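You operate a simulated robot arm through the tools that you are given. There is no shell and no other tool.

The job below is to be done with a simulated robot arm. You get a single attempt, and the scene is never put back.

JOB
Slide the alternator on the grey engine to mark B and lock it there.
Fine: pointer in the green band; slacken and tighten its bolt with the yellow-banded size 19 socket wrench, then put it back on its peg. Set down upright: socket wrench.

Only the result counts: the job must be done as asked and must still hold three seconds after the hand-in. Knocking over, shifting, dropping, spilling or breaking anything else fails it.

ROBOT AND FRAMES
A 7-joint arm with a two-finger parallel gripper, fixed in place. Base frame: the origin is on the floor under the middle of its stand, x ahead of it, y to its left, z up. Readings come in m, rad, newtons and seconds.
It reaches about 1.524 m from its shoulder. Its first joint turns from -2.601 to 2.601 rad. Payload 3.5 kg.
The tool frame sits at the grasp point between the pads (the TCP): z along the fingers, y along the line on which they close. The tips reach 0.023 m beyond it. The gripper opens to 0.094 m. The fingers are 0.038 m wide and 0.01 m thick; the gripper's body (0.054 by 0.096 m) begins 0.039 m behind the TCP.
Orientation is that of the tool frame in the base frame, as a unit quaternion [w, x, y, z]. With the fingers straight down and closing along the base's y, the tool's x points along the base's -x, its y along +y and its z along -z.

CONTROLS
- The arm moves only by the tool servo_tool. Its arguments are lists of equal length, an entry for each row: "dr": the turn, a rotation vector about the tool's x, y, z in rad, a list of three; "translation": the shift along the tool's x, y, z in m, a list of three; "jaw": the opening, from 0 (shut) to 1 (fully open). In form: {"dr": [[wx, wy, wz], ...], "translation": [[x, y, z], ...], "jaw": [jaw, ...]}. A call has 1 to 20 rows; each row shifts and turns the commanded pose from where the row before left it, along the tool's axes as they then stand. A row lasts 0.2 s, in which the tool goes at most 0.05 m and 0.15 rad; a call with a longer step from one row to the next is refused whole, and so is a gripper value outside its range. Where a pose cannot be reached the arm comes as near as it can. A force on the tool above 40 N (or 10 N above the force at the start of the call, whichever is more), or a blocked arm, ends the call early, and 0.2 s more pass. Each finger travels about 0.153 m/s and halts on what it meets, pressing with about 40 N; the grip force reading is that of the motor and also rises with nothing between the fingers. The clock runs only during rows and for 0.2 s after the last one: add rows that do not move to give the fingers time. The reply holds the time, the measured pose of the TCP, the force on the tool along the base axes, the opening and the grip force, in the units named above and with some noise, with the torque about the TCP (base axes, N m) and any sound that the robot's microphone picked up, and new pictures: "show" is both (left out), scene, wrist or none.
- Cameras (640 x 400 px; columns grow to the right, rows downward): "scene" is fixed at [0.3979, -0.5004, 1.4934]; the picture's right is [0.61, -0.79, 0.00], its down [-0.59, -0.46, -0.67] and it looks along [0.53, 0.41, -0.74] (base axes); focal length 299 px, centre (320, 200). "wrist" rides on the gripper at [0.086, 0.016, -0.074] in the tool frame; the picture's right is [-0.18, 0.98, 0.00], its down [-0.58, -0.11, -0.81] and it looks along [-0.79, -0.15, 0.59] (tool axes); focal length 243 px, centre (320, 200). There is no depth. A picture from a camera that has moved, and an enlarged one, comes with that camera's place and axes in the base frame and with its lens.
- zoom(camera, box): a new picture of the part [left, top, right, bottom] of that camera's present view, enlarged. No time passes.
- hand_in(): hands the job in; it is judged then, once.

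Places have to be worked out from the pictures, the camera data and where the tool is seen. Open the gripper and draw the arm clear of the work before you hand the job in, unless the task says otherwise.

The tools are called after "Call:" as a command line: name --argument value ..., lists and objects as JSON in quotes. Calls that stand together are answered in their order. servo_tool: Moves the arm, as the interface text tells. Its arguments: {"type":"object","properties":{"dr":{"type":"array","items":{"type":"array","items":{"type":"number"}}},"translation":{"type":"array","items":{"type":"array","items":{"type":"number"}}},"jaw":{"type":"array","items":{"type":"number"}},"show":{"type":"string","enum":["both","scene","wrist","none"]}},"required":["dr","translation","jaw"]} The other tools are called the same way: zoom (camera, box) takes an enlarged picture of a part of a camera's view; hand_in () hands the job in.

At the start:

```text
t: 0.0
position: [1.0922, -0.1147, 1.1023]
ee_rot: [0.0, 0.0, 1.0, 0.0]
force: [0.2, -0.5, 0.0]
wrist_torque: [0.02, -0.01, -0.02]
grip_width: 0.0941
gripper_force: 0.1
```

scene: 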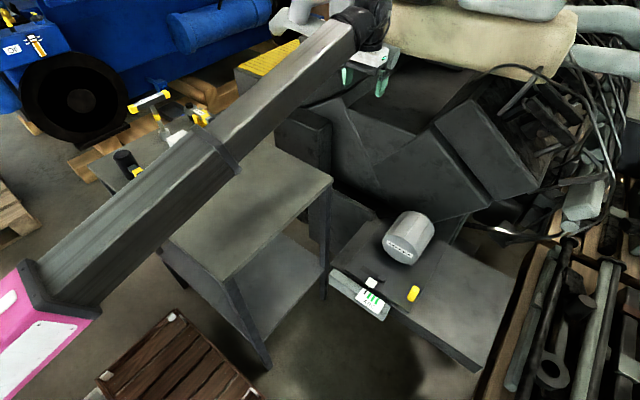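
wrist: 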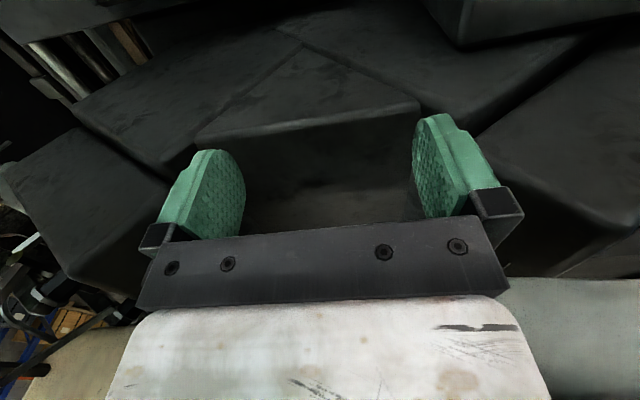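

The scene shows a grey engine with an alternator and scale at right-centre and tools around the table on the left. I'll zoom in to find the parts before moving.

Call:
zoom --camera "scene" --box '[320, 200, 480, 340]'

Call:
zoom --camera "scene" --box '[80, 70, 260, 190]'

Call:
zoom --camera "scene" --box '[0, 0, 200, 130]'

Call:
zoom --camera "scene" --box '[440, 140, 640, 400]'

```text
2.86 times, centred on (400, 270) of scene
camera zoom: at [0.3979, -0.5004, 1.4934], right [0.61, -0.79, 0.0], down [-0.59, -0.46, -0.67], along [0.53, 0.41, -0.74], focal length 854 px, centre (91, 0)
```

zoom: 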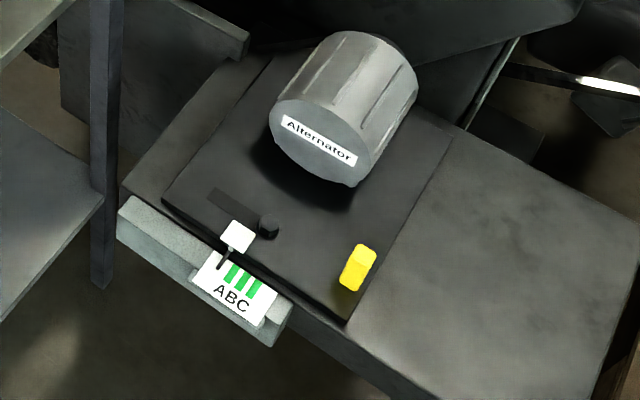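

```text
3.33 times, centred on (170, 130) of scene
camera zoom: at [0.3979, -0.5004, 1.4934], right [0.61, -0.79, 0.0], down [-0.59, -0.46, -0.67], along [0.53, 0.41, -0.74], focal length 996 px, centre (820, 433)
```

zoom: 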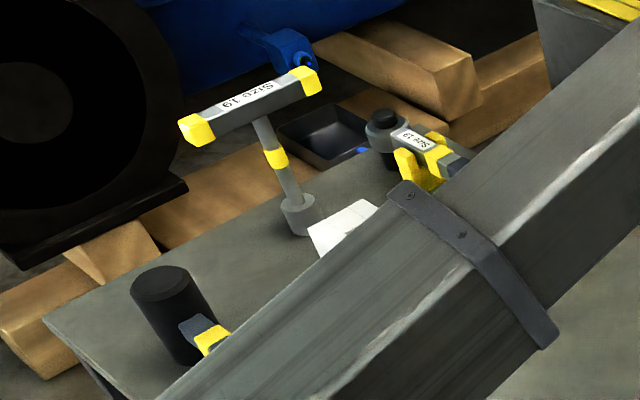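

```text
3.08 times, centred on (100, 65) of scene
camera zoom: at [0.3979, -0.5004, 1.4934], right [0.61, -0.79, 0.0], down [-0.59, -0.46, -0.67], along [0.53, 0.41, -0.74], focal length 920 px, centre (997, 615)
```

zoom: 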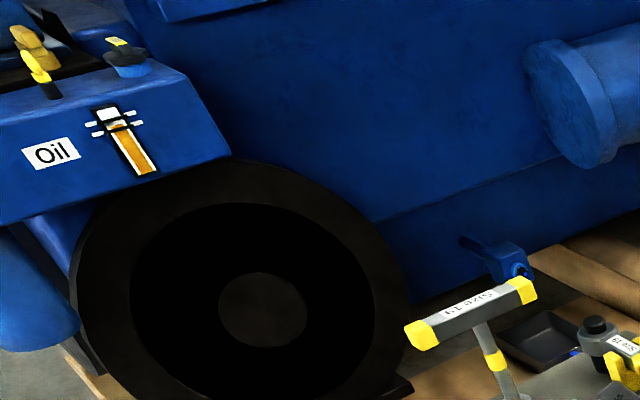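

```text
1.54 times, centred on (540, 270) of scene
camera zoom: at [0.3979, -0.5004, 1.4934], right [0.61, -0.79, 0.0], down [-0.59, -0.46, -0.67], along [0.53, 0.41, -0.74], focal length 460 px, centre (-18, 92)
```

zoom: 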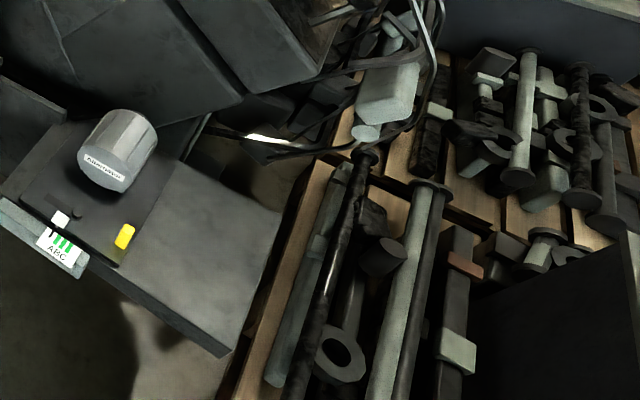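

The wrench with the yellow band (T-handle, "Size 19") stands near the table's far-left side, about (0.85, 0.73), and the alternator plate is around (0.85, -0.4). The heights are still uncertain. I'll pull the tool back along -x at the present height so both cameras get new views.

Call:
servo_tool --dr '[[0, 0, 0], [0, 0, 0], [0, 0, 0], [0, 0, 0], [0, 0, 0], [0, 0, 0]]' --translation '[[0.04, 0, -0.02], [0.05, 0, 0], [0.05, 0, 0], [0.05, 0, 0], [0.05, 0, 0], [0.05, 0, 0]]' --jaw '[1, 1, 1, 1, 1, 1]'

```text
t: 1.0
position: [0.9189, -0.1148, 1.123]
ee_rot: [0.005, 0.002, 1.0, -0.001]
force: [5.3, -0.8, -11.5]
wrist_torque: [-0.22, -0.66, -0.09]
grip_width: 0.094
gripper_force: 0.1
stopped in row 4: the force on the tool passed its limit at 52 N (the readings are from after the stop); the commanded pose is now the measured one
camera wrist: at [0.8325, -0.0966, 1.1964], right [0.19, 0.98, 0.0], down [0.57, -0.11, 0.81], along [0.8, -0.15, -0.58], focal length 243 px, centre (320, 200)
```

scene: 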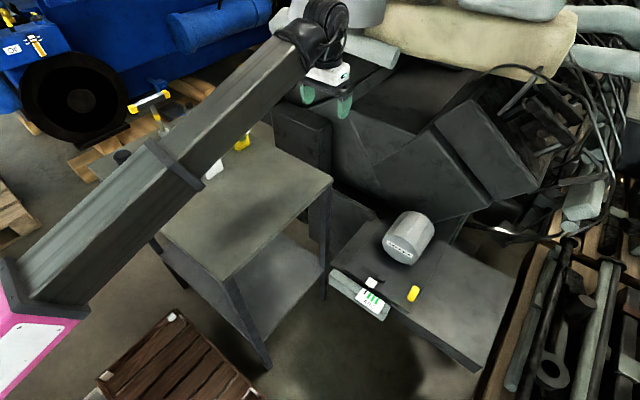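
wrist: 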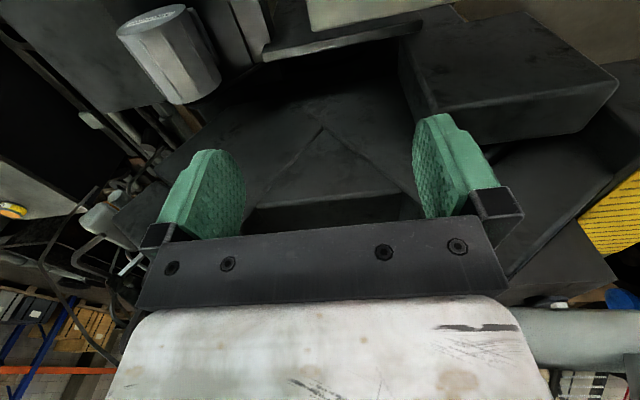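

The force limit tripped at about x=0.92 although the tool looks to be in free air. I'll zoom in around the gripper to see whether something overhead touched it.

Call:
zoom --camera "scene" --box '[240, 0, 440, 130]'

Call:
zoom --camera "wrist" --box '[40, 0, 300, 160]'

Call:
zoom --camera "scene" --box '[80, 70, 280, 200]'

```text
3.08 times, centred on (340, 65) of scene
camera zoom: at [0.3979, -0.5004, 1.4934], right [0.61, -0.79, 0.0], down [-0.59, -0.46, -0.67], along [0.53, 0.41, -0.74], focal length 920 px, centre (258, 615)
```

zoom: 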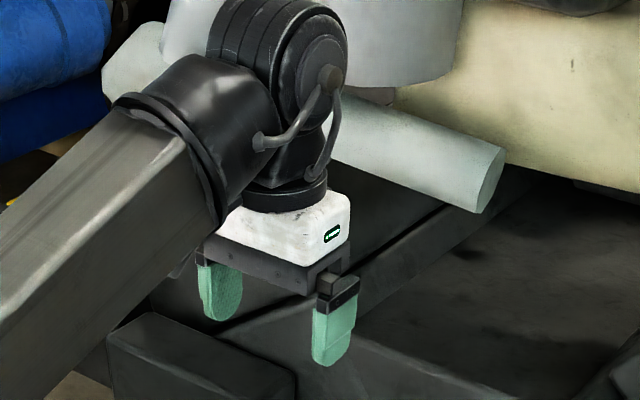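

```text
2.46 times, centred on (170, 80) of wrist
camera zoom: at [0.8325, -0.0966, 1.1964], right [0.19, 0.98, 0.0], down [0.57, -0.11, 0.81], along [0.8, -0.15, -0.58], focal length 597 px, centre (689, 495)
```

zoom: 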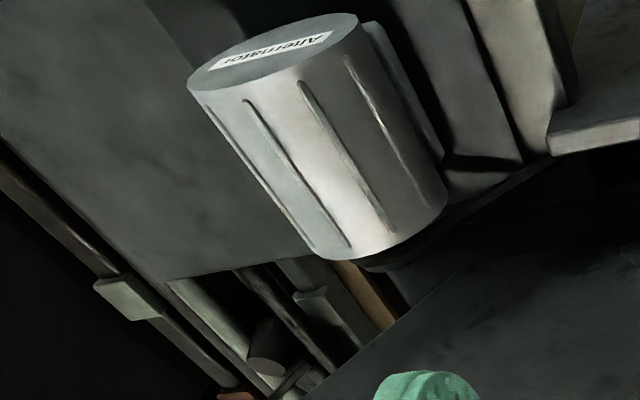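

```text
3.08 times, centred on (180, 135) of scene
camera zoom: at [0.3979, -0.5004, 1.4934], right [0.61, -0.79, 0.0], down [-0.59, -0.46, -0.67], along [0.53, 0.41, -0.74], focal length 920 px, centre (751, 400)
```

zoom: 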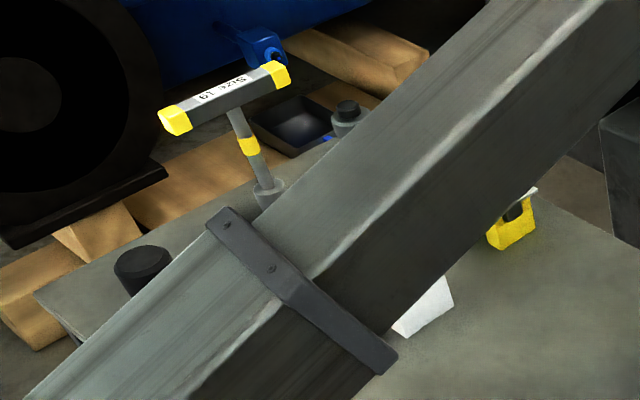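

Nothing appears to be touching the tool, so the trip was probably inertial. I'll move more slowly toward (0.70, -0.35) to look at the bolt and scale with the wrist camera and to clear the scene camera's view of the table.

Call:
servo_tool --dr '[[0, 0, 0], [0, 0, 0], [0, 0, 0], [0, 0, 0], [0, 0, 0], [0, 0, 0], [0, 0, 0], [0, 0, 0], [0, 0, 0], [0, 0, 0], [0, 0, 0], [0, 0, 0]]' --translation '[[0.005, -0.005, 0], [0.012, -0.013, 0], [0.02, -0.022, 0], [0.024, -0.026, 0], [0.024, -0.026, 0], [0.024, -0.026, 0], [0.024, -0.026, 0], [0.024, -0.026, 0], [0.024, -0.026, 0], [0.02, -0.022, 0], [0.012, -0.013, 0], [0.006, -0.006, 0]]' --jaw '[1, 1, 1, 1, 1, 1, 1, 1, 1, 1, 1, 1]'

```text
t: 1.6
position: [0.9073, -0.1278, 1.1216]
ee_rot: [0.008, 0.004, 1.0, -0.002]
force: [3.5, -2.9, -8.6]
wrist_torque: [0.07, -0.53, 0.21]
grip_width: 0.0941
gripper_force: 0.1
stopped in row 2: the force on the tool passed its limit at 44 N (the readings are from after the stop); the commanded pose is now the measured one
camera wrist: at [0.8199, -0.1104, 1.196], right [0.19, 0.98, 0.0], down [0.57, -0.11, 0.82], along [0.8, -0.16, -0.58], focal length 243 px, centre (320, 200)
```

scene: 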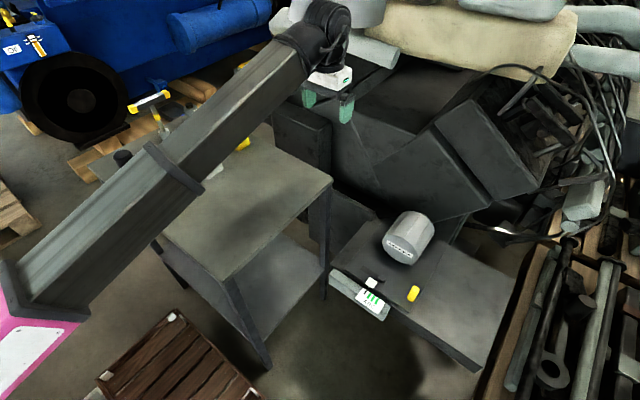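
wrist: 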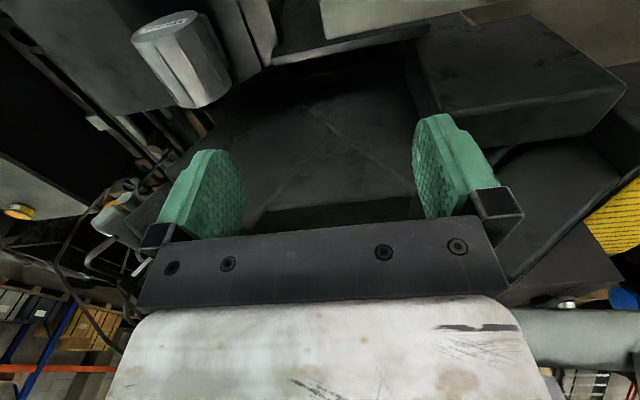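

The residual force and torque point to contact at the camera housing, about 0.09 m behind the TCP, so the wrist camera is fouling the robot's own forearm when retracted. I'll move forward a little to free it, then yaw the tool so the camera sits to the side.

Call:
servo_tool --dr '[[0, 0, 0], [0, 0, 0], [0, 0, 0], [0, 0, 0]]' --translation '[[-0.015, 0, 0], [-0.02, 0, 0], [-0.02, 0, 0], [0, 0, 0]]' --jaw '[1, 1, 1, 1]' --show "none"

```text
t: 2.6
position: [0.96, -0.1284, 1.1232]
ee_rot: [0.008, 0.005, 1.0, 0.0]
force: [-0.5, 0.4, 0.9]
wrist_torque: [0.01, -0.01, 0.01]
grip_width: 0.094
gripper_force: 0.0
```

The force went back to zero, which confirms self-contact by the camera. Now I'll yaw the tool by -90° about its z so the camera goes to the -y side looking +y.

Call:
servo_tool --dr '[[0, 0, -0.098], [0, 0, -0.098], [0, 0, -0.098], [0, 0, -0.098], [0, 0, -0.098], [0, 0, -0.098], [0, 0, -0.098], [0, 0, -0.098], [0, 0, -0.098], [0, 0, -0.098], [0, 0, -0.098], [0, 0, -0.098], [0, 0, -0.098], [0, 0, -0.098], [0, 0, -0.098], [0, 0, -0.098]]' --translation '[[0, 0, 0], [0, 0, 0], [0, 0, 0], [0, 0, 0], [0, 0, 0], [0, 0, 0], [0, 0, 0], [0, 0, 0], [0, 0, 0], [0, 0, 0], [0, 0, 0], [0, 0, 0], [0, 0, 0], [0, 0, 0], [0, 0, 0], [0, 0, 0]]' --jaw '[1, 1, 1, 1, 1, 1, 1, 1, 1, 1, 1, 1, 1, 1, 1, 1]'

```text
t: 6.0
position: [0.9604, -0.1288, 1.1241]
ee_rot: [0.004, -0.703, 0.711, -0.005]
force: [-0.2, 0.6, -0.1]
wrist_torque: [0.01, 0.0, 0.0]
grip_width: 0.0937
gripper_force: 0.1
camera wrist: at [0.9435, -0.214, 1.1982], right [-0.98, 0.2, -0.01], down [0.1, 0.58, 0.81], along [0.17, 0.79, -0.59], focal length 243 px, centre (320, 200)
```

scene: 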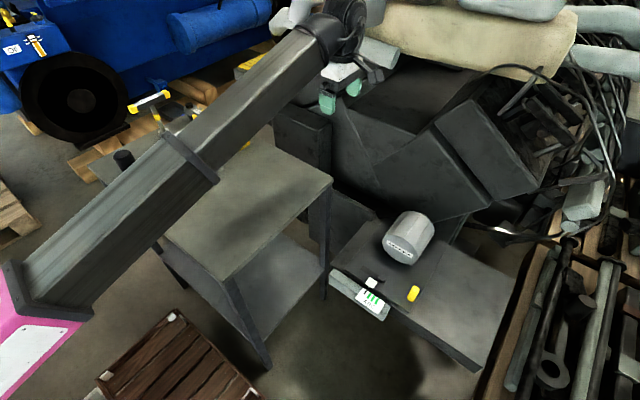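
wrist: 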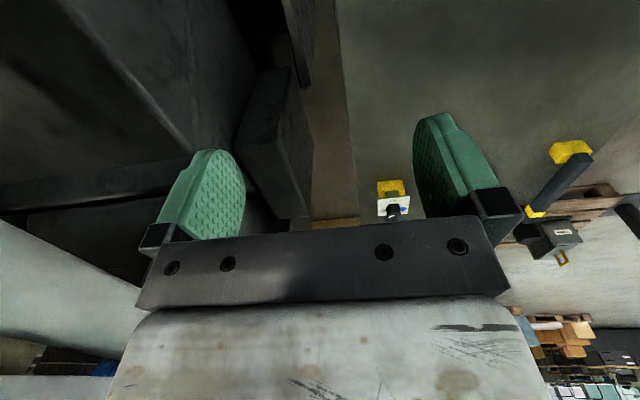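

The camera now looks toward +y over the table. I'll retract along -x (tool +y) so the table and wrench come into the wrist view.

Call:
servo_tool --dr '[[0, 0, 0], [0, 0, 0], [0, 0, 0], [0, 0, 0], [0, 0, 0], [0, 0, 0], [0, 0, 0], [0, 0, 0], [0, 0, 0], [0, 0, 0]]' --translation '[[0, 0.01, 0], [0, 0.02, 0], [0, 0.03, 0], [0, 0.03, 0], [0, 0.03, 0], [0, 0.03, 0], [0, 0.03, 0], [0, 0.02, 0], [0, 0.01, 0], [0, 0, 0]]' --jaw '[1, 1, 1, 1, 1, 1, 1, 1, 1, 1]'

```text
t: 8.2
position: [0.7514, -0.126, 1.1199]
ee_rot: [0.005, -0.702, 0.712, -0.006]
force: [-0.5, 1.1, -0.6]
wrist_torque: [0.0, -0.01, -0.03]
grip_width: 0.0939
gripper_force: 0.0
camera wrist: at [0.7326, -0.2114, 1.1938], right [-0.98, 0.2, -0.01], down [0.11, 0.58, 0.81], along [0.17, 0.79, -0.59], focal length 243 px, centre (320, 200)
```

scene: 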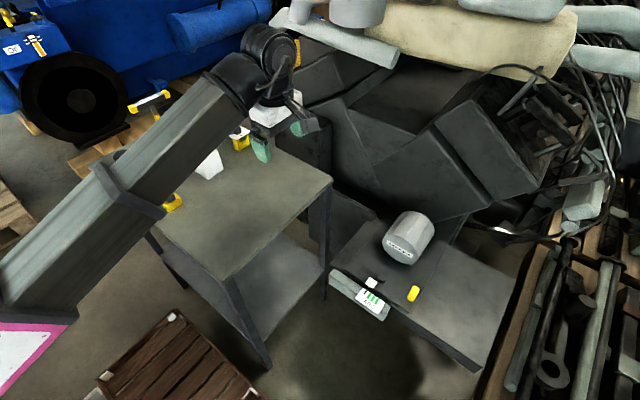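
wrist: 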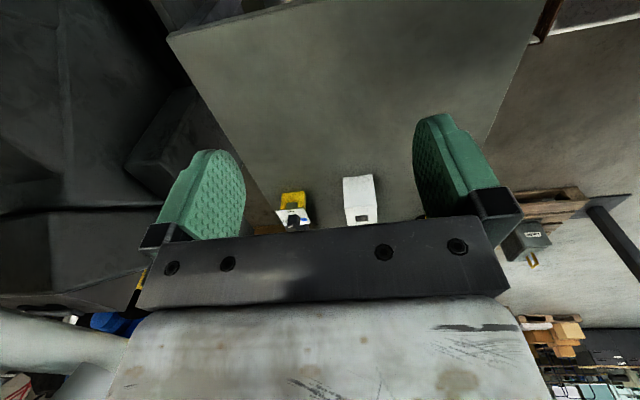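

Triangulating the table corner puts the tabletop near z≈0.84, so the wrench is nearer than I thought: about (0.77, 0.51) with its handle at z≈0.98. I'll move +y to bring it into view.

Call:
servo_tool --dr '[[0, 0, 0], [0, 0, 0], [0, 0, 0], [0, 0, 0], [0, 0, 0], [0, 0, 0], [0, 0, 0], [0, 0, 0], [0, 0, 0], [0, 0, 0]]' --translation '[[-0.01, 0, 0], [-0.02, 0, 0], [-0.03, 0, 0], [-0.03, 0, 0], [-0.03, 0, 0], [-0.03, 0, 0], [-0.03, 0, 0], [-0.02, 0, 0], [-0.01, 0, 0], [0, 0, 0]]' --jaw '[1, 1, 1, 1, 1, 1, 1, 1, 1, 1]'

```text
t: 10.4
position: [0.753, 0.0844, 1.1206]
ee_rot: [0.004, -0.702, 0.712, -0.005]
force: [0.1, 0.3, 0.4]
wrist_torque: [-0.01, -0.02, 0.04]
grip_width: 0.094
gripper_force: 0.1
camera wrist: at [0.7354, -0.0007, 1.1943], right [-0.98, 0.2, -0.01], down [0.1, 0.58, 0.81], along [0.17, 0.79, -0.59], focal length 243 px, centre (320, 200)
```

scene: 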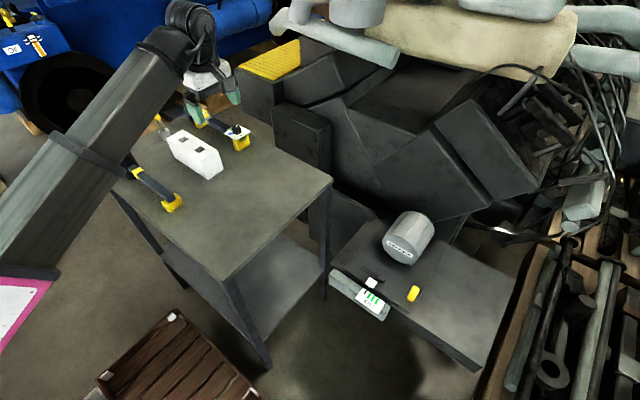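
wrist: 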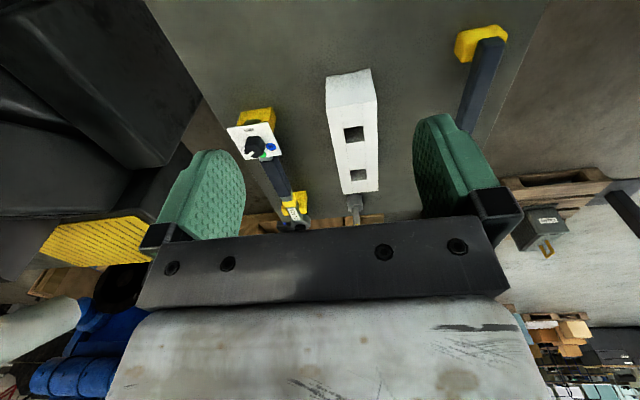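

The table holds several tools. I'll zoom both cameras to sort out which is which and find the peg.

Call:
zoom --camera "scene" --box '[90, 80, 270, 220]'

Call:
zoom --camera "wrist" --box '[200, 50, 420, 240]'

```text
2.86 times, centred on (180, 150) of scene
camera zoom: at [0.3979, -0.5004, 1.4934], right [0.61, -0.79, 0.0], down [-0.59, -0.46, -0.67], along [0.53, 0.41, -0.74], focal length 854 px, centre (720, 343)
```

zoom: 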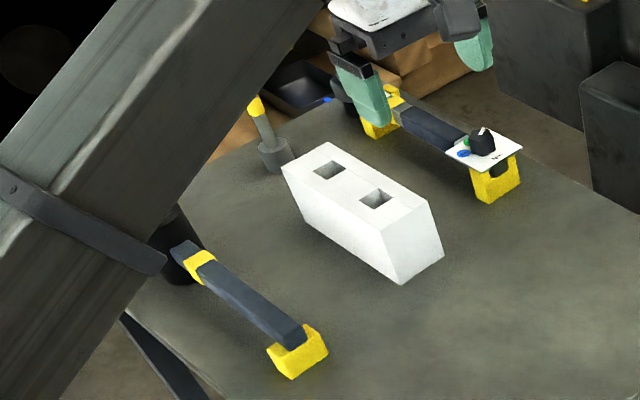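

```text
2.11 times, centred on (310, 145) of wrist
camera zoom: at [0.7354, -0.0007, 1.1943], right [-0.98, 0.2, -0.01], down [0.1, 0.58, 0.81], along [0.17, 0.79, -0.59], focal length 511 px, centre (341, 316)
```

zoom: 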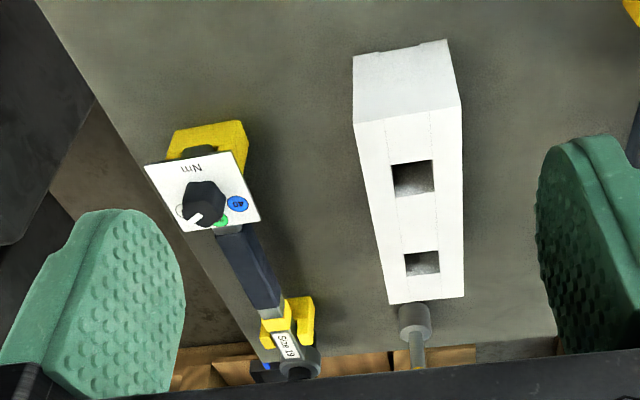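

The T-handle wrench with the yellow shaft band stands behind the white block, while the cradled tool with the Nm dial is a separate torque wrench. I'll move nearer in +y and slightly up to see the wrench and its peg clearly.

Call:
servo_tool --dr '[[0, 0, 0], [0, 0, 0], [0, 0, 0], [0, 0, 0], [0, 0, 0], [0, 0, 0], [0, 0, 0], [0, 0, 0], [0, 0, 0], [0, 0, 0]]' --translation '[[-0.01, 0, -0.01], [-0.02, 0, -0.01], [-0.03, 0, -0.01], [-0.03, 0, 0], [-0.03, 0, 0], [-0.03, 0, 0], [-0.03, 0, 0], [-0.02, 0, 0], [-0.01, 0, 0], [0, 0, 0]]' --jaw '[1, 1, 1, 1, 1, 1, 1, 1, 1, 1]'

```text
t: 12.6
position: [0.7564, 0.2934, 1.1508]
ee_rot: [0.004, -0.702, 0.712, -0.007]
force: [-0.1, -0.3, -0.1]
wrist_torque: [-0.05, -0.02, 0.01]
grip_width: 0.0942
gripper_force: 0.0
camera wrist: at [0.7384, 0.2081, 1.2251], right [-0.98, 0.2, -0.01], down [0.1, 0.58, 0.81], along [0.17, 0.79, -0.59], focal length 243 px, centre (320, 200)
```

scene: 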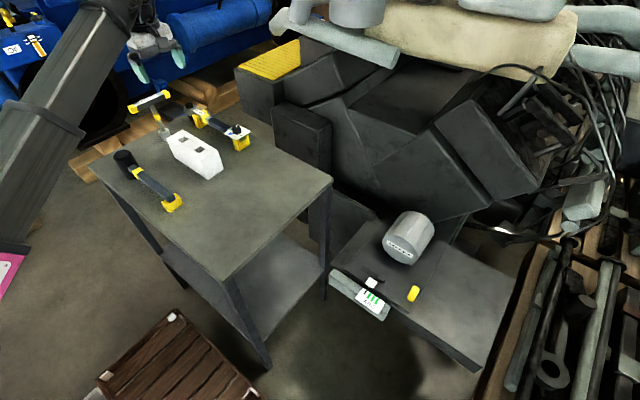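
wrist: 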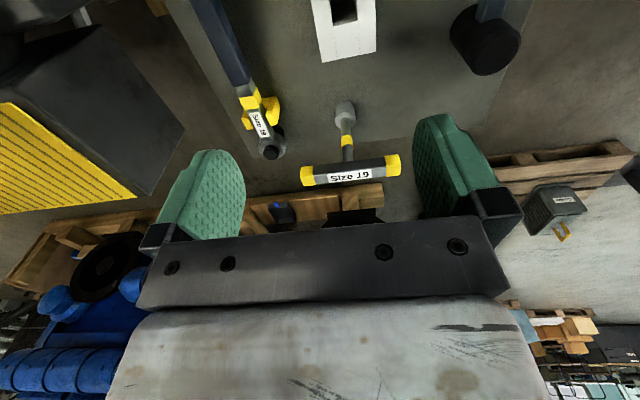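

Now the whole table is visible in the scene view and the T-handle is clear in the wrist view. I'll zoom in for measurements.

Call:
zoom --camera "scene" --box '[100, 80, 260, 220]'

Call:
zoom --camera "wrist" --box '[270, 70, 430, 210]'

Call:
zoom --camera "scene" --box '[110, 80, 190, 150]'

Call:
zoom --camera "scene" --box '[325, 245, 405, 325]'

```text
2.86 times, centred on (180, 150) of scene
camera zoom: at [0.3979, -0.5004, 1.4934], right [0.61, -0.79, 0.0], down [-0.59, -0.46, -0.67], along [0.53, 0.41, -0.74], focal length 854 px, centre (720, 343)
```

zoom: 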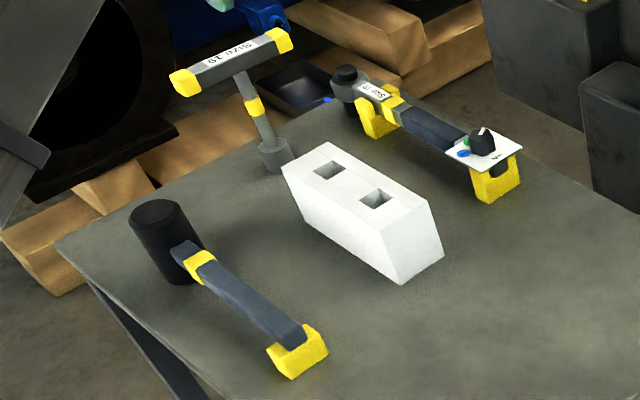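

```text
2.86 times, centred on (350, 140) of wrist
camera zoom: at [0.7384, 0.2081, 1.2251], right [-0.98, 0.2, -0.01], down [0.1, 0.58, 0.81], along [0.17, 0.79, -0.59], focal length 693 px, centre (234, 371)
```

zoom: 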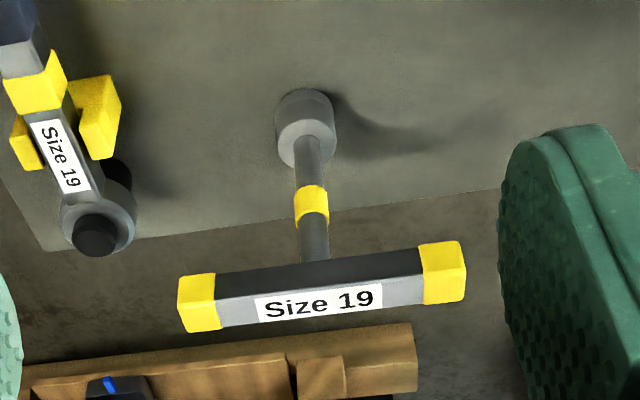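

```text
5.71 times, centred on (150, 115) of scene
camera zoom: at [0.3979, -0.5004, 1.4934], right [0.61, -0.79, 0.0], down [-0.59, -0.46, -0.67], along [0.53, 0.41, -0.74], focal length 1708 px, centre (1291, 686)
```

zoom: 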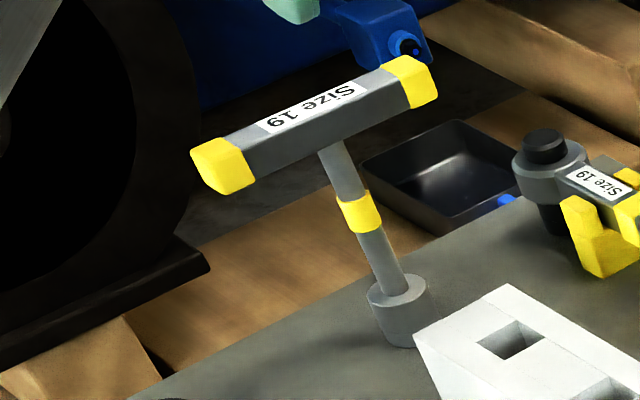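

```text
5.00 times, centred on (365, 285) of scene
camera zoom: at [0.3979, -0.5004, 1.4934], right [0.61, -0.79, 0.0], down [-0.59, -0.46, -0.67], along [0.53, 0.41, -0.74], focal length 1495 px, centre (95, -225)
```

zoom: 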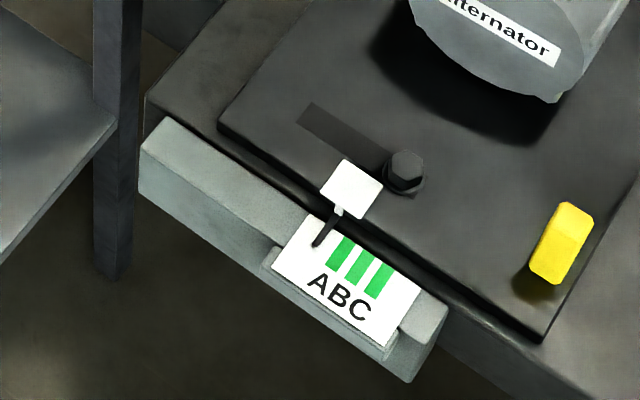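

Triangulation puts the T-bar centre at about (0.749, 0.443, 1.006), parallel to base x, with the socket base near z≈0.845. I'll remove the small tilt and yaw another -90°, so the camera ends on the outer +x side and the fingers close along y.

Call:
servo_tool --dr '[[-0.0156, -0.0042, 0], [0, 0, -0.1], [0, 0, -0.1], [0, 0, -0.1], [0, 0, -0.1], [0, 0, -0.1], [0, 0, -0.1], [0, 0, -0.1], [0, 0, -0.1], [0, 0, -0.1], [0, 0, -0.1], [0, 0, -0.1], [0, 0, -0.1], [0, 0, -0.1], [0, 0, -0.1], [0, 0, -0.1], [0, 0, -0.085], [0, 0, 0]]' --translation '[[0, 0, 0], [0, 0, 0], [0, 0, 0], [0, 0, 0], [0, 0, 0], [0, 0, 0], [0, 0, 0], [0, 0, 0], [0, 0, 0], [0, 0, 0], [0, 0, 0], [0, 0, 0], [0, 0, 0], [0, 0, 0], [0, 0, 0], [0, 0, 0], [0, 0, 0], [0, 0, 0]]' --jaw '[1, 1, 1, 1, 1, 1, 1, 1, 1, 1, 1, 1, 1, 1, 1, 1, 1, 1]'

```text
t: 16.4
position: [0.7571, 0.2939, 1.1507]
ee_rot: [-0.002, 1.0, 0.0, 0.0]
force: [0.5, -0.2, 0.4]
wrist_torque: [0.02, -0.03, 0.01]
grip_width: 0.0939
gripper_force: 0.2
camera wrist: at [0.8442, 0.2786, 1.2243], right [-0.18, -0.98, 0.0], down [-0.58, 0.11, 0.81], along [-0.79, 0.15, -0.59], focal length 243 px, centre (320, 200)
```

scene: 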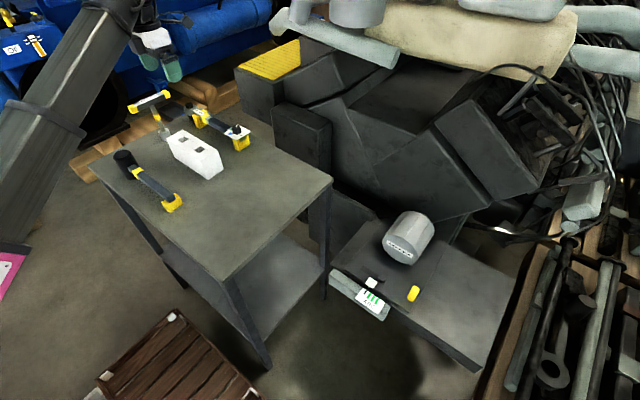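
wrist: 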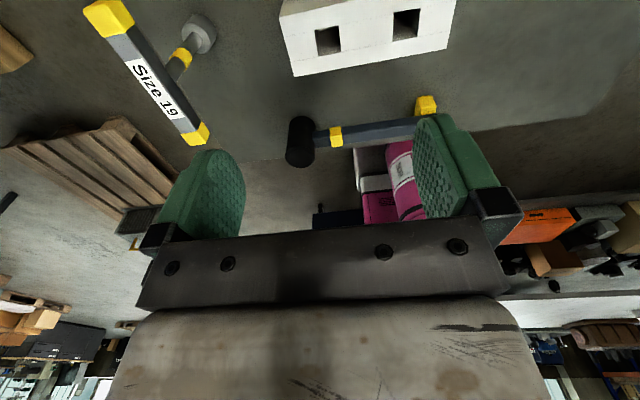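

Orientation is now clean, with tool x = +x, tool y = -y and z straight down. I'll move above the T-bar at about (0.755, 0.445, 1.12) and check alignment.

Call:
servo_tool --dr '[[0, 0, 0], [0, 0, 0], [0, 0, 0], [0, 0, 0], [0, 0, 0], [0, 0, 0], [0, 0, 0], [0, 0, 0], [0, 0, 0]]' --translation '[[0, -0.01, 0], [0, -0.02, 0], [0, -0.025, 0], [0, -0.025, 0.005], [0, -0.025, 0.005], [0, -0.025, 0.01], [0, -0.015, 0.01], [0, -0.006, 0], [0, 0, 0]]' --jaw '[1, 1, 1, 1, 1, 1, 1, 1, 1]'

```text
t: 18.4
position: [0.7554, 0.4474, 1.1197]
ee_rot: [-0.001, 1.0, 0.0, 0.0]
force: [-0.1, 0.7, 0.2]
wrist_torque: [-0.03, 0.01, 0.01]
grip_width: 0.0939
gripper_force: 0.2
camera wrist: at [0.8436, 0.4308, 1.1946], right [-0.18, -0.98, 0.0], down [-0.58, 0.11, 0.81], along [-0.79, 0.15, -0.59], focal length 243 px, centre (320, 200)
```

scene: 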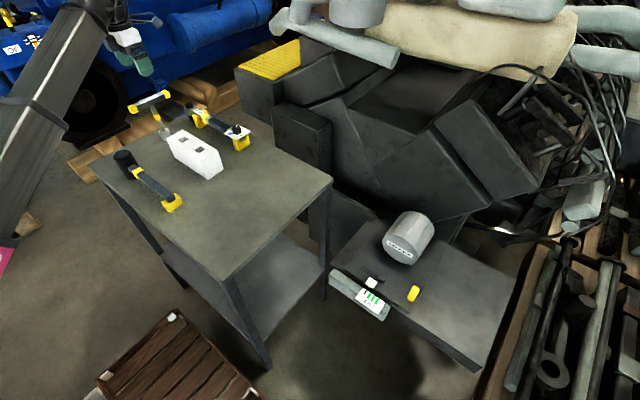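
wrist: 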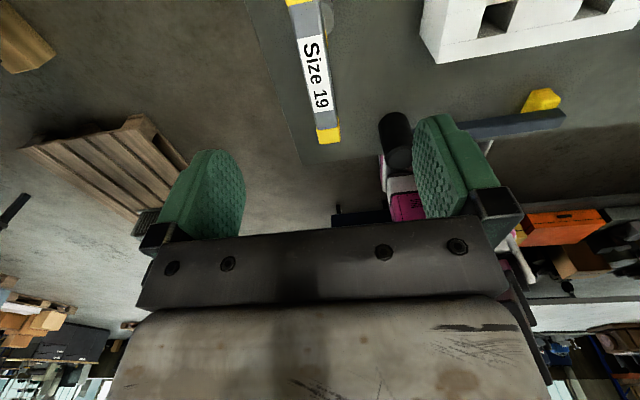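

The bar sits between the fingers in the wrist view. I'll zoom to measure its position relative to the TCP.

Call:
zoom --camera "wrist" --box '[240, 0, 400, 160]'

Call:
zoom --camera "scene" --box '[90, 10, 190, 150]'

```text
2.50 times, centred on (320, 80) of wrist
camera zoom: at [0.8436, 0.4308, 1.1946], right [-0.18, -0.98, 0.0], down [-0.58, 0.11, 0.81], along [-0.79, 0.15, -0.59], focal length 606 px, centre (320, 500)
```

zoom: 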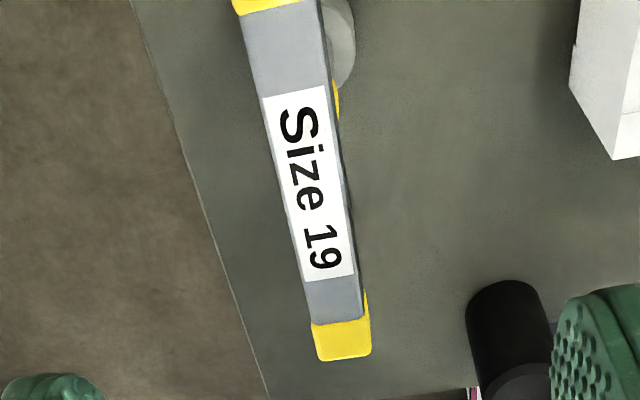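

```text
2.86 times, centred on (140, 80) of scene
camera zoom: at [0.3979, -0.5004, 1.4934], right [0.61, -0.79, 0.0], down [-0.59, -0.46, -0.67], along [0.53, 0.41, -0.74], focal length 854 px, centre (834, 543)
```

zoom: 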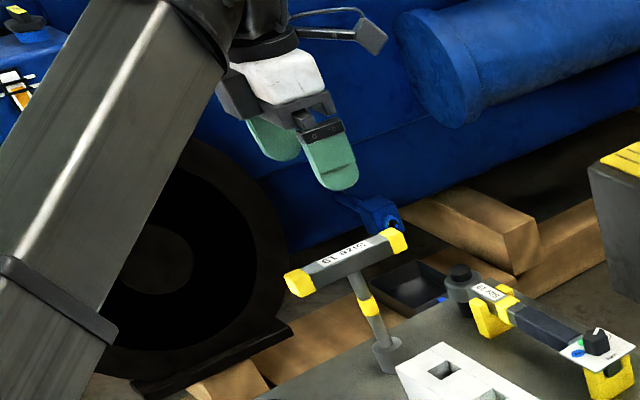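

The bar's top face centre comes out near (0.755, 0.450, 1.02) with an 18–20 mm bar. I'll descend to about z=1.007 with a small y correction, jaws open.

Call:
servo_tool --dr '[[0, 0, 0], [0, 0, 0], [0, 0, 0], [0, 0, 0], [0, 0, 0], [0, 0, 0], [0, 0, 0], [0, 0, 0]]' --translation '[[-0.001, -0.002, 0.01], [0, 0, 0.02], [0, 0, 0.02], [0, 0, 0.02], [0, 0, 0.02], [0, 0, 0.015], [0, 0, 0.007], [0, 0, 0]]' --jaw '[1, 1, 1, 1, 1, 1, 1, 1]'

```text
t: 20.2
position: [0.7553, 0.4463, 1.0089]
ee_rot: [-0.001, 1.0, 0.001, 0.0]
force: [-0.5, 0.3, 0.2]
wrist_torque: [-0.01, 0.0, 0.02]
grip_width: 0.0942
gripper_force: 0.1
camera wrist: at [0.8429, 0.4316, 1.0826], right [-0.18, -0.98, 0.0], down [-0.58, 0.11, 0.81], along [-0.79, 0.15, -0.59], focal length 243 px, centre (320, 200)
```

scene: 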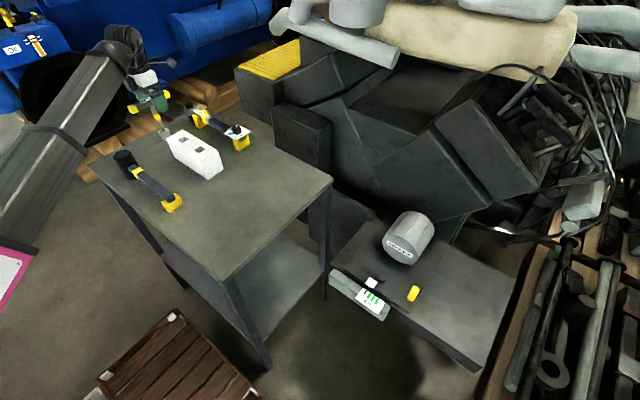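
wrist: 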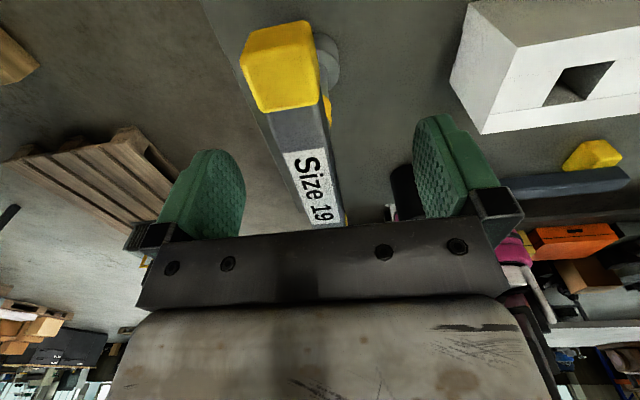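

The bar lies between the pads with its centre about 3 mm toward +y of the TCP. I'll shift that much and close the jaws.

Call:
servo_tool --dr '[[0, 0, 0], [0, 0, 0], [0, 0, 0], [0, 0, 0], [0, 0, 0], [0, 0, 0]]' --translation '[[0, -0.003, 0.002], [0, 0, 0], [0, 0, 0], [0, 0, 0], [0, 0, 0], [0, 0, 0]]' --jaw '[1, 0.6, 0.4, 0.2, 0, 0]'

```text
t: 21.6
position: [0.7561, 0.4497, 1.0071]
ee_rot: [-0.001, 1.0, 0.0, 0.0]
force: [0.1, -0.7, 0.4]
wrist_torque: [-0.08, 0.0, 0.02]
grip_width: 0.0194
gripper_force: 40.1
camera wrist: at [0.843, 0.4349, 1.0807], right [-0.18, -0.98, 0.0], down [-0.58, 0.11, 0.81], along [-0.79, 0.15, -0.59], focal length 243 px, centre (320, 200)
```

scene: 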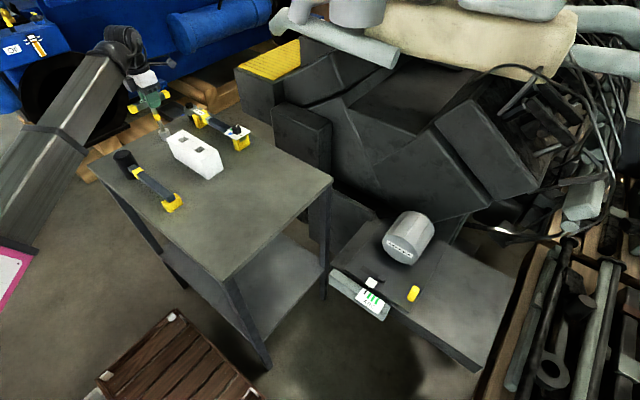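
wrist: 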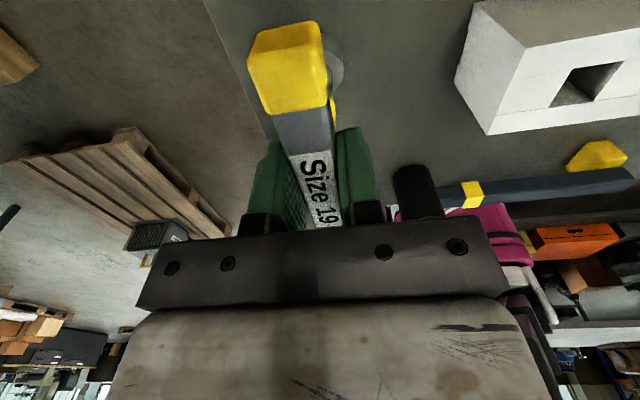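

The bar is gripped (19.4 mm, 40 N) at TCP (0.756, 0.450, 1.007), and I'll keep that as the peg pose. Next I lift straight up slowly.

Call:
servo_tool --dr '[[0, 0, 0], [0, 0, 0], [0, 0, 0], [0, 0, 0], [0, 0, 0], [0, 0, 0], [0, 0, 0], [0, 0, 0], [0, 0, 0], [0, 0, 0]]' --translation '[[0, 0, -0.005], [0, 0, -0.01], [0, 0, -0.015], [0, 0, -0.02], [0, 0, -0.02], [0, 0, -0.02], [0, 0, -0.02], [0, 0, -0.015], [0, 0, -0.005], [0, 0, 0]]' --jaw '[0, 0, 0, 0, 0, 0, 0, 0, 0, 0]'

```text
t: 23.8
position: [0.7557, 0.4506, 1.1369]
ee_rot: [-0.002, 1.0, 0.001, -0.001]
force: [0.4, 1.0, -3.2]
wrist_torque: [-0.01, -0.03, 0.0]
grip_width: 0.0198
gripper_force: 39.8
camera wrist: at [0.8428, 0.4344, 1.2107], right [-0.18, -0.98, 0.0], down [-0.58, 0.11, 0.81], along [-0.79, 0.15, -0.59], focal length 243 px, centre (320, 200)
```

scene: 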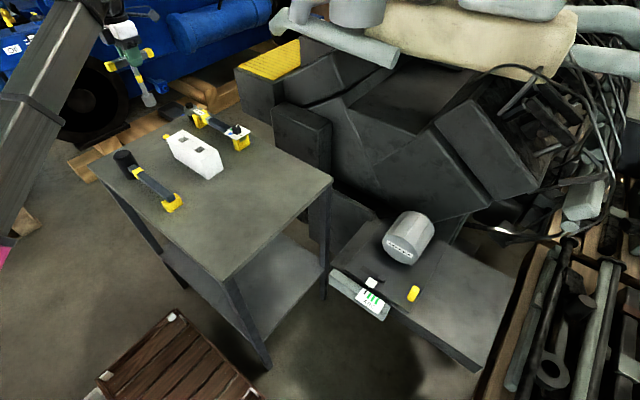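
wrist: 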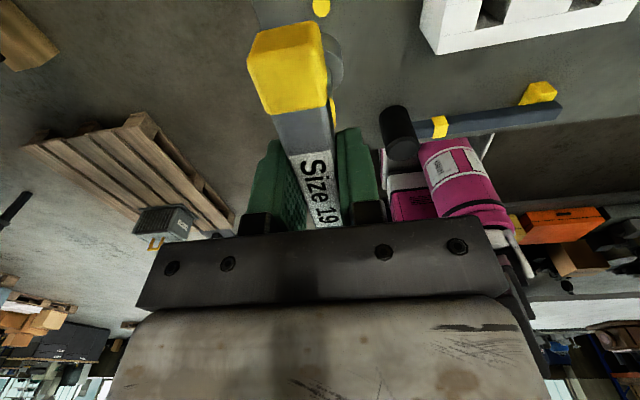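

The wrench is off its peg and weighs about 3 N. I'll zoom to see the wrench's full length and the peg.

Call:
zoom --camera "scene" --box '[90, 10, 190, 150]'

Call:
zoom --camera "scene" --box '[150, 100, 220, 160]'

```text
2.86 times, centred on (140, 80) of scene
camera zoom: at [0.3979, -0.5004, 1.4934], right [0.61, -0.79, 0.0], down [-0.59, -0.46, -0.67], along [0.53, 0.41, -0.74], focal length 854 px, centre (834, 543)
```

zoom: 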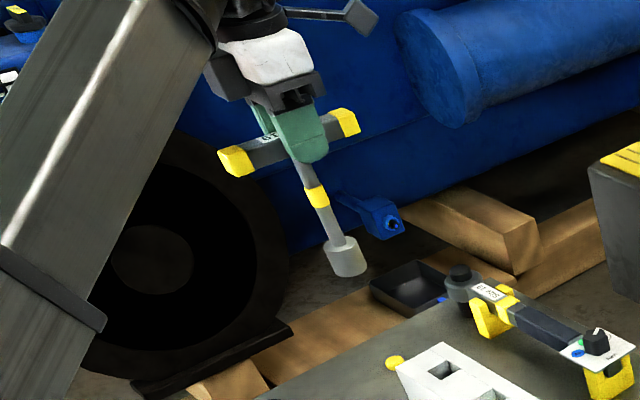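

```text
6.67 times, centred on (185, 130) of scene
camera zoom: at [0.3979, -0.5004, 1.4934], right [0.61, -0.79, 0.0], down [-0.59, -0.46, -0.67], along [0.53, 0.41, -0.74], focal length 1993 px, centre (1220, 667)
```

zoom: 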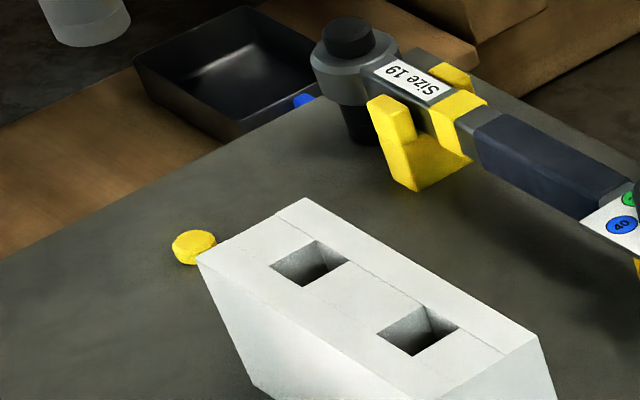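

The peg is a small yellow stub on the table (top at z≈0.863), and the socket bottom is about 0.143 m below the TCP. I'll raise the wrench and travel along -y toward the alternator side.

Call:
servo_tool --dr '[[0, 0, 0], [0, 0, 0], [0, 0, 0], [0, 0, 0], [0, 0, 0], [0, 0, 0], [0, 0, 0], [0, 0, 0], [0, 0, 0], [0, 0, 0], [0, 0, 0], [0, 0, 0], [0, 0, 0], [0, 0, 0], [0, 0, 0], [0, 0, 0], [0, 0, 0], [0, 0, 0]]' --translation '[[0, 0, -0.01], [0, 0, -0.02], [0, 0.005, -0.015], [0, 0.01, 0], [0, 0.02, 0], [0, 0.03, 0], [0, 0.035, 0], [0, 0.035, 0], [0, 0.035, 0], [0, 0.035, 0], [0, 0.035, 0], [0, 0.035, 0], [0, 0.035, 0], [0, 0.035, 0], [0, 0.03, 0], [0, 0.02, 0], [0, 0.01, 0], [0, 0, 0]]' --jaw '[0, 0, 0, 0, 0, 0, 0, 0, 0, 0, 0, 0, 0, 0, 0, 0, 0, 0]'

```text
t: 27.6
position: [0.7707, 0.0891, 1.1449]
ee_rot: [-0.005, 1.0, -0.011, 0.002]
force: [0.0, -0.2, -3.6]
wrist_torque: [0.01, -0.02, 0.02]
grip_width: 0.0196
gripper_force: 40.1
out of reach, approached as far as the arm can: row 7, 8, 9, 10, 11, 13, 15, 16, 17
camera wrist: at [0.8571, 0.0706, 1.2197], right [-0.21, -0.98, -0.01], down [-0.58, 0.11, 0.81], along [-0.79, 0.17, -0.59], focal length 243 px, centre (320, 200)
```

scene: 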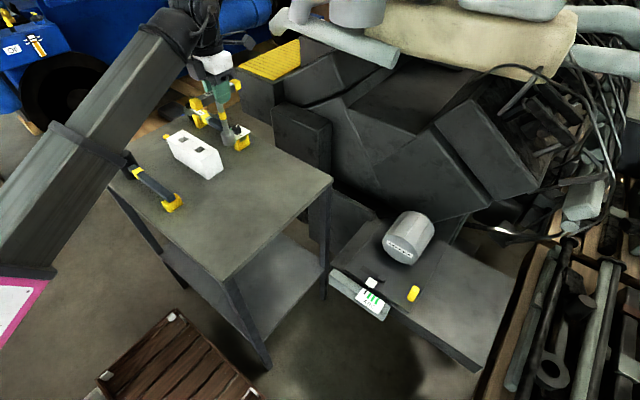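
wrist: 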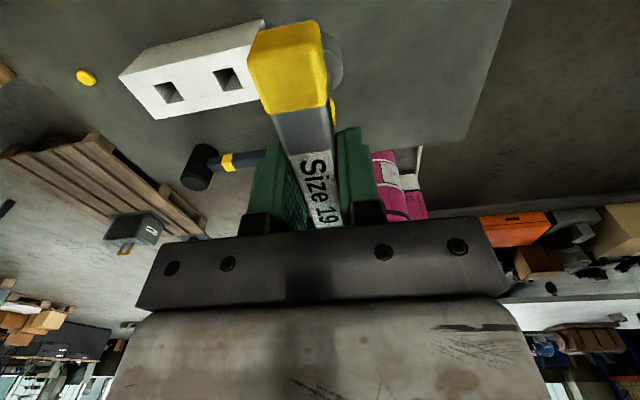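

The arm reported the higher pose as out of reach, and it settled about 4 cm short and low with no contact force. I'll lower the command slightly and yaw back CW to get away from any limit, then check the reading.

Call:
servo_tool --dr '[[0, 0, 0.05], [0, 0, 0.1], [0, 0, 0.1], [0, 0, 0.1], [0, 0, 0]]' --translation '[[0, 0, 0.01], [0, 0, 0.01], [0, 0, 0.01], [0, 0, 0.01], [0, 0, 0]]' --jaw '[0, 0, 0, 0, 0]' --show "none"

```text
t: 28.8
position: [0.7706, 0.0878, 1.105]
ee_rot: [-0.001, 0.985, -0.175, -0.001]
force: [-0.8, -0.2, -3.6]
wrist_torque: [-0.01, -0.04, 0.02]
grip_width: 0.0198
gripper_force: 40.1
```

No contact, and the pose command was reset to the measured one. I'll finish the CW yaw so the bar lies along y with the camera on the -y side.

Call:
servo_tool --dr '[[0, 0, 0.1], [0, 0, 0.12], [0, 0, 0.12], [0, 0, 0.12], [0, 0, 0.12], [0, 0, 0.12], [0, 0, 0.12], [0, 0, 0.12], [0, 0, 0.12], [0, 0, 0.12], [0, 0, 0.04], [0, 0, 0]]' --translation '[[0, 0, 0], [0, 0, 0], [0, 0, 0], [0, 0, 0], [0, 0, 0], [0, 0, 0], [0, 0, 0], [0, 0, 0], [0, 0, 0], [0, 0, 0], [0, 0, 0], [0, 0, 0]]' --jaw '[0, 0, 0, 0, 0, 0, 0, 0, 0, 0, 0, 0]' --show "scene"

```text
t: 31.4
position: [0.7706, 0.0904, 1.1055]
ee_rot: [0.0, 0.707, -0.707, -0.001]
force: [0.3, 0.7, -4.2]
wrist_torque: [-0.07, 0.01, 0.01]
grip_width: 0.0197
gripper_force: 40.0
```

scene: 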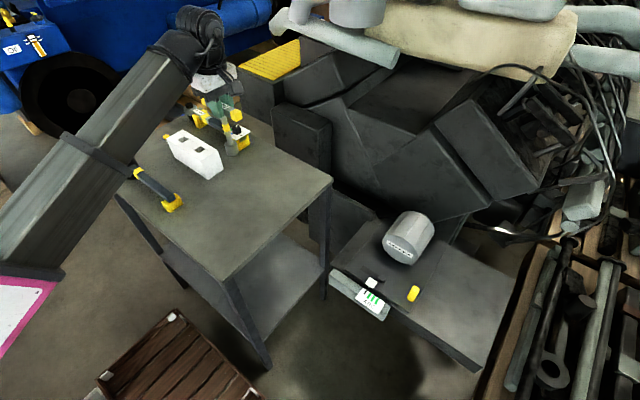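

Tool x is now along -y. I'll travel along base -y to about y=-0.40 at this height and look down at the alternator plate.

Call:
servo_tool --dr '[[0, 0, 0], [0, 0, 0], [0, 0, 0], [0, 0, 0], [0, 0, 0], [0, 0, 0], [0, 0, 0], [0, 0, 0], [0, 0, 0], [0, 0, 0], [0, 0, 0], [0, 0, 0], [0, 0, 0], [0, 0, 0], [0, 0, 0], [0, 0, 0], [0, 0, 0]]' --translation '[[0.01, 0, 0], [0.02, 0, 0], [0.03, 0, 0], [0.035, 0, 0], [0.035, 0, 0], [0.035, 0, 0], [0.035, 0, 0], [0.035, 0, 0], [0.035, 0, 0], [0.035, 0, 0], [0.035, 0, 0], [0.035, 0, 0], [0.035, 0, 0], [0.035, 0, 0], [0.03, 0, 0], [0.02, 0, 0], [0, 0, 0]]' --jaw '[0, 0, 0, 0, 0, 0, 0, 0, 0, 0, 0, 0, 0, 0, 0, 0, 0]'

```text
t: 35.0
position: [0.7689, -0.4065, 1.1047]
ee_rot: [0.0, 0.707, -0.707, -0.001]
force: [-0.8, -0.7, -3.2]
wrist_torque: [-0.03, 0.0, 0.03]
grip_width: 0.0199
gripper_force: 39.7
camera wrist: at [0.7552, -0.4922, 1.1788], right [-0.98, 0.18, 0.0], down [0.11, 0.58, 0.81], along [0.15, 0.79, -0.59], focal length 243 px, centre (320, 200)
```

scene: 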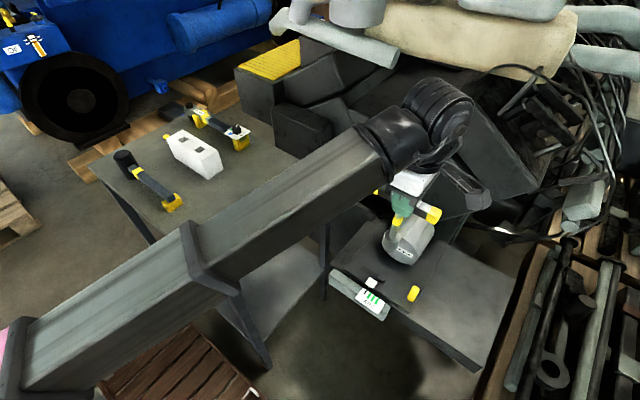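
wrist: 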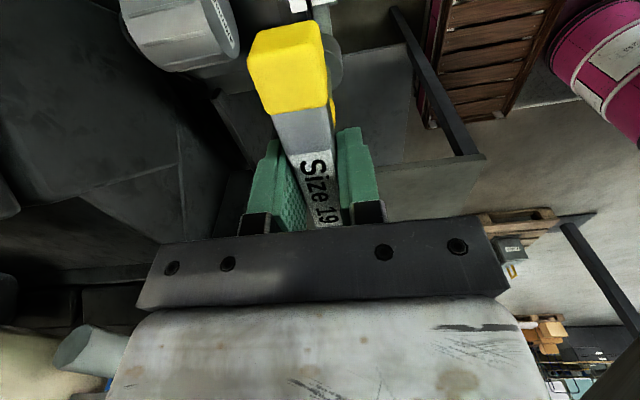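

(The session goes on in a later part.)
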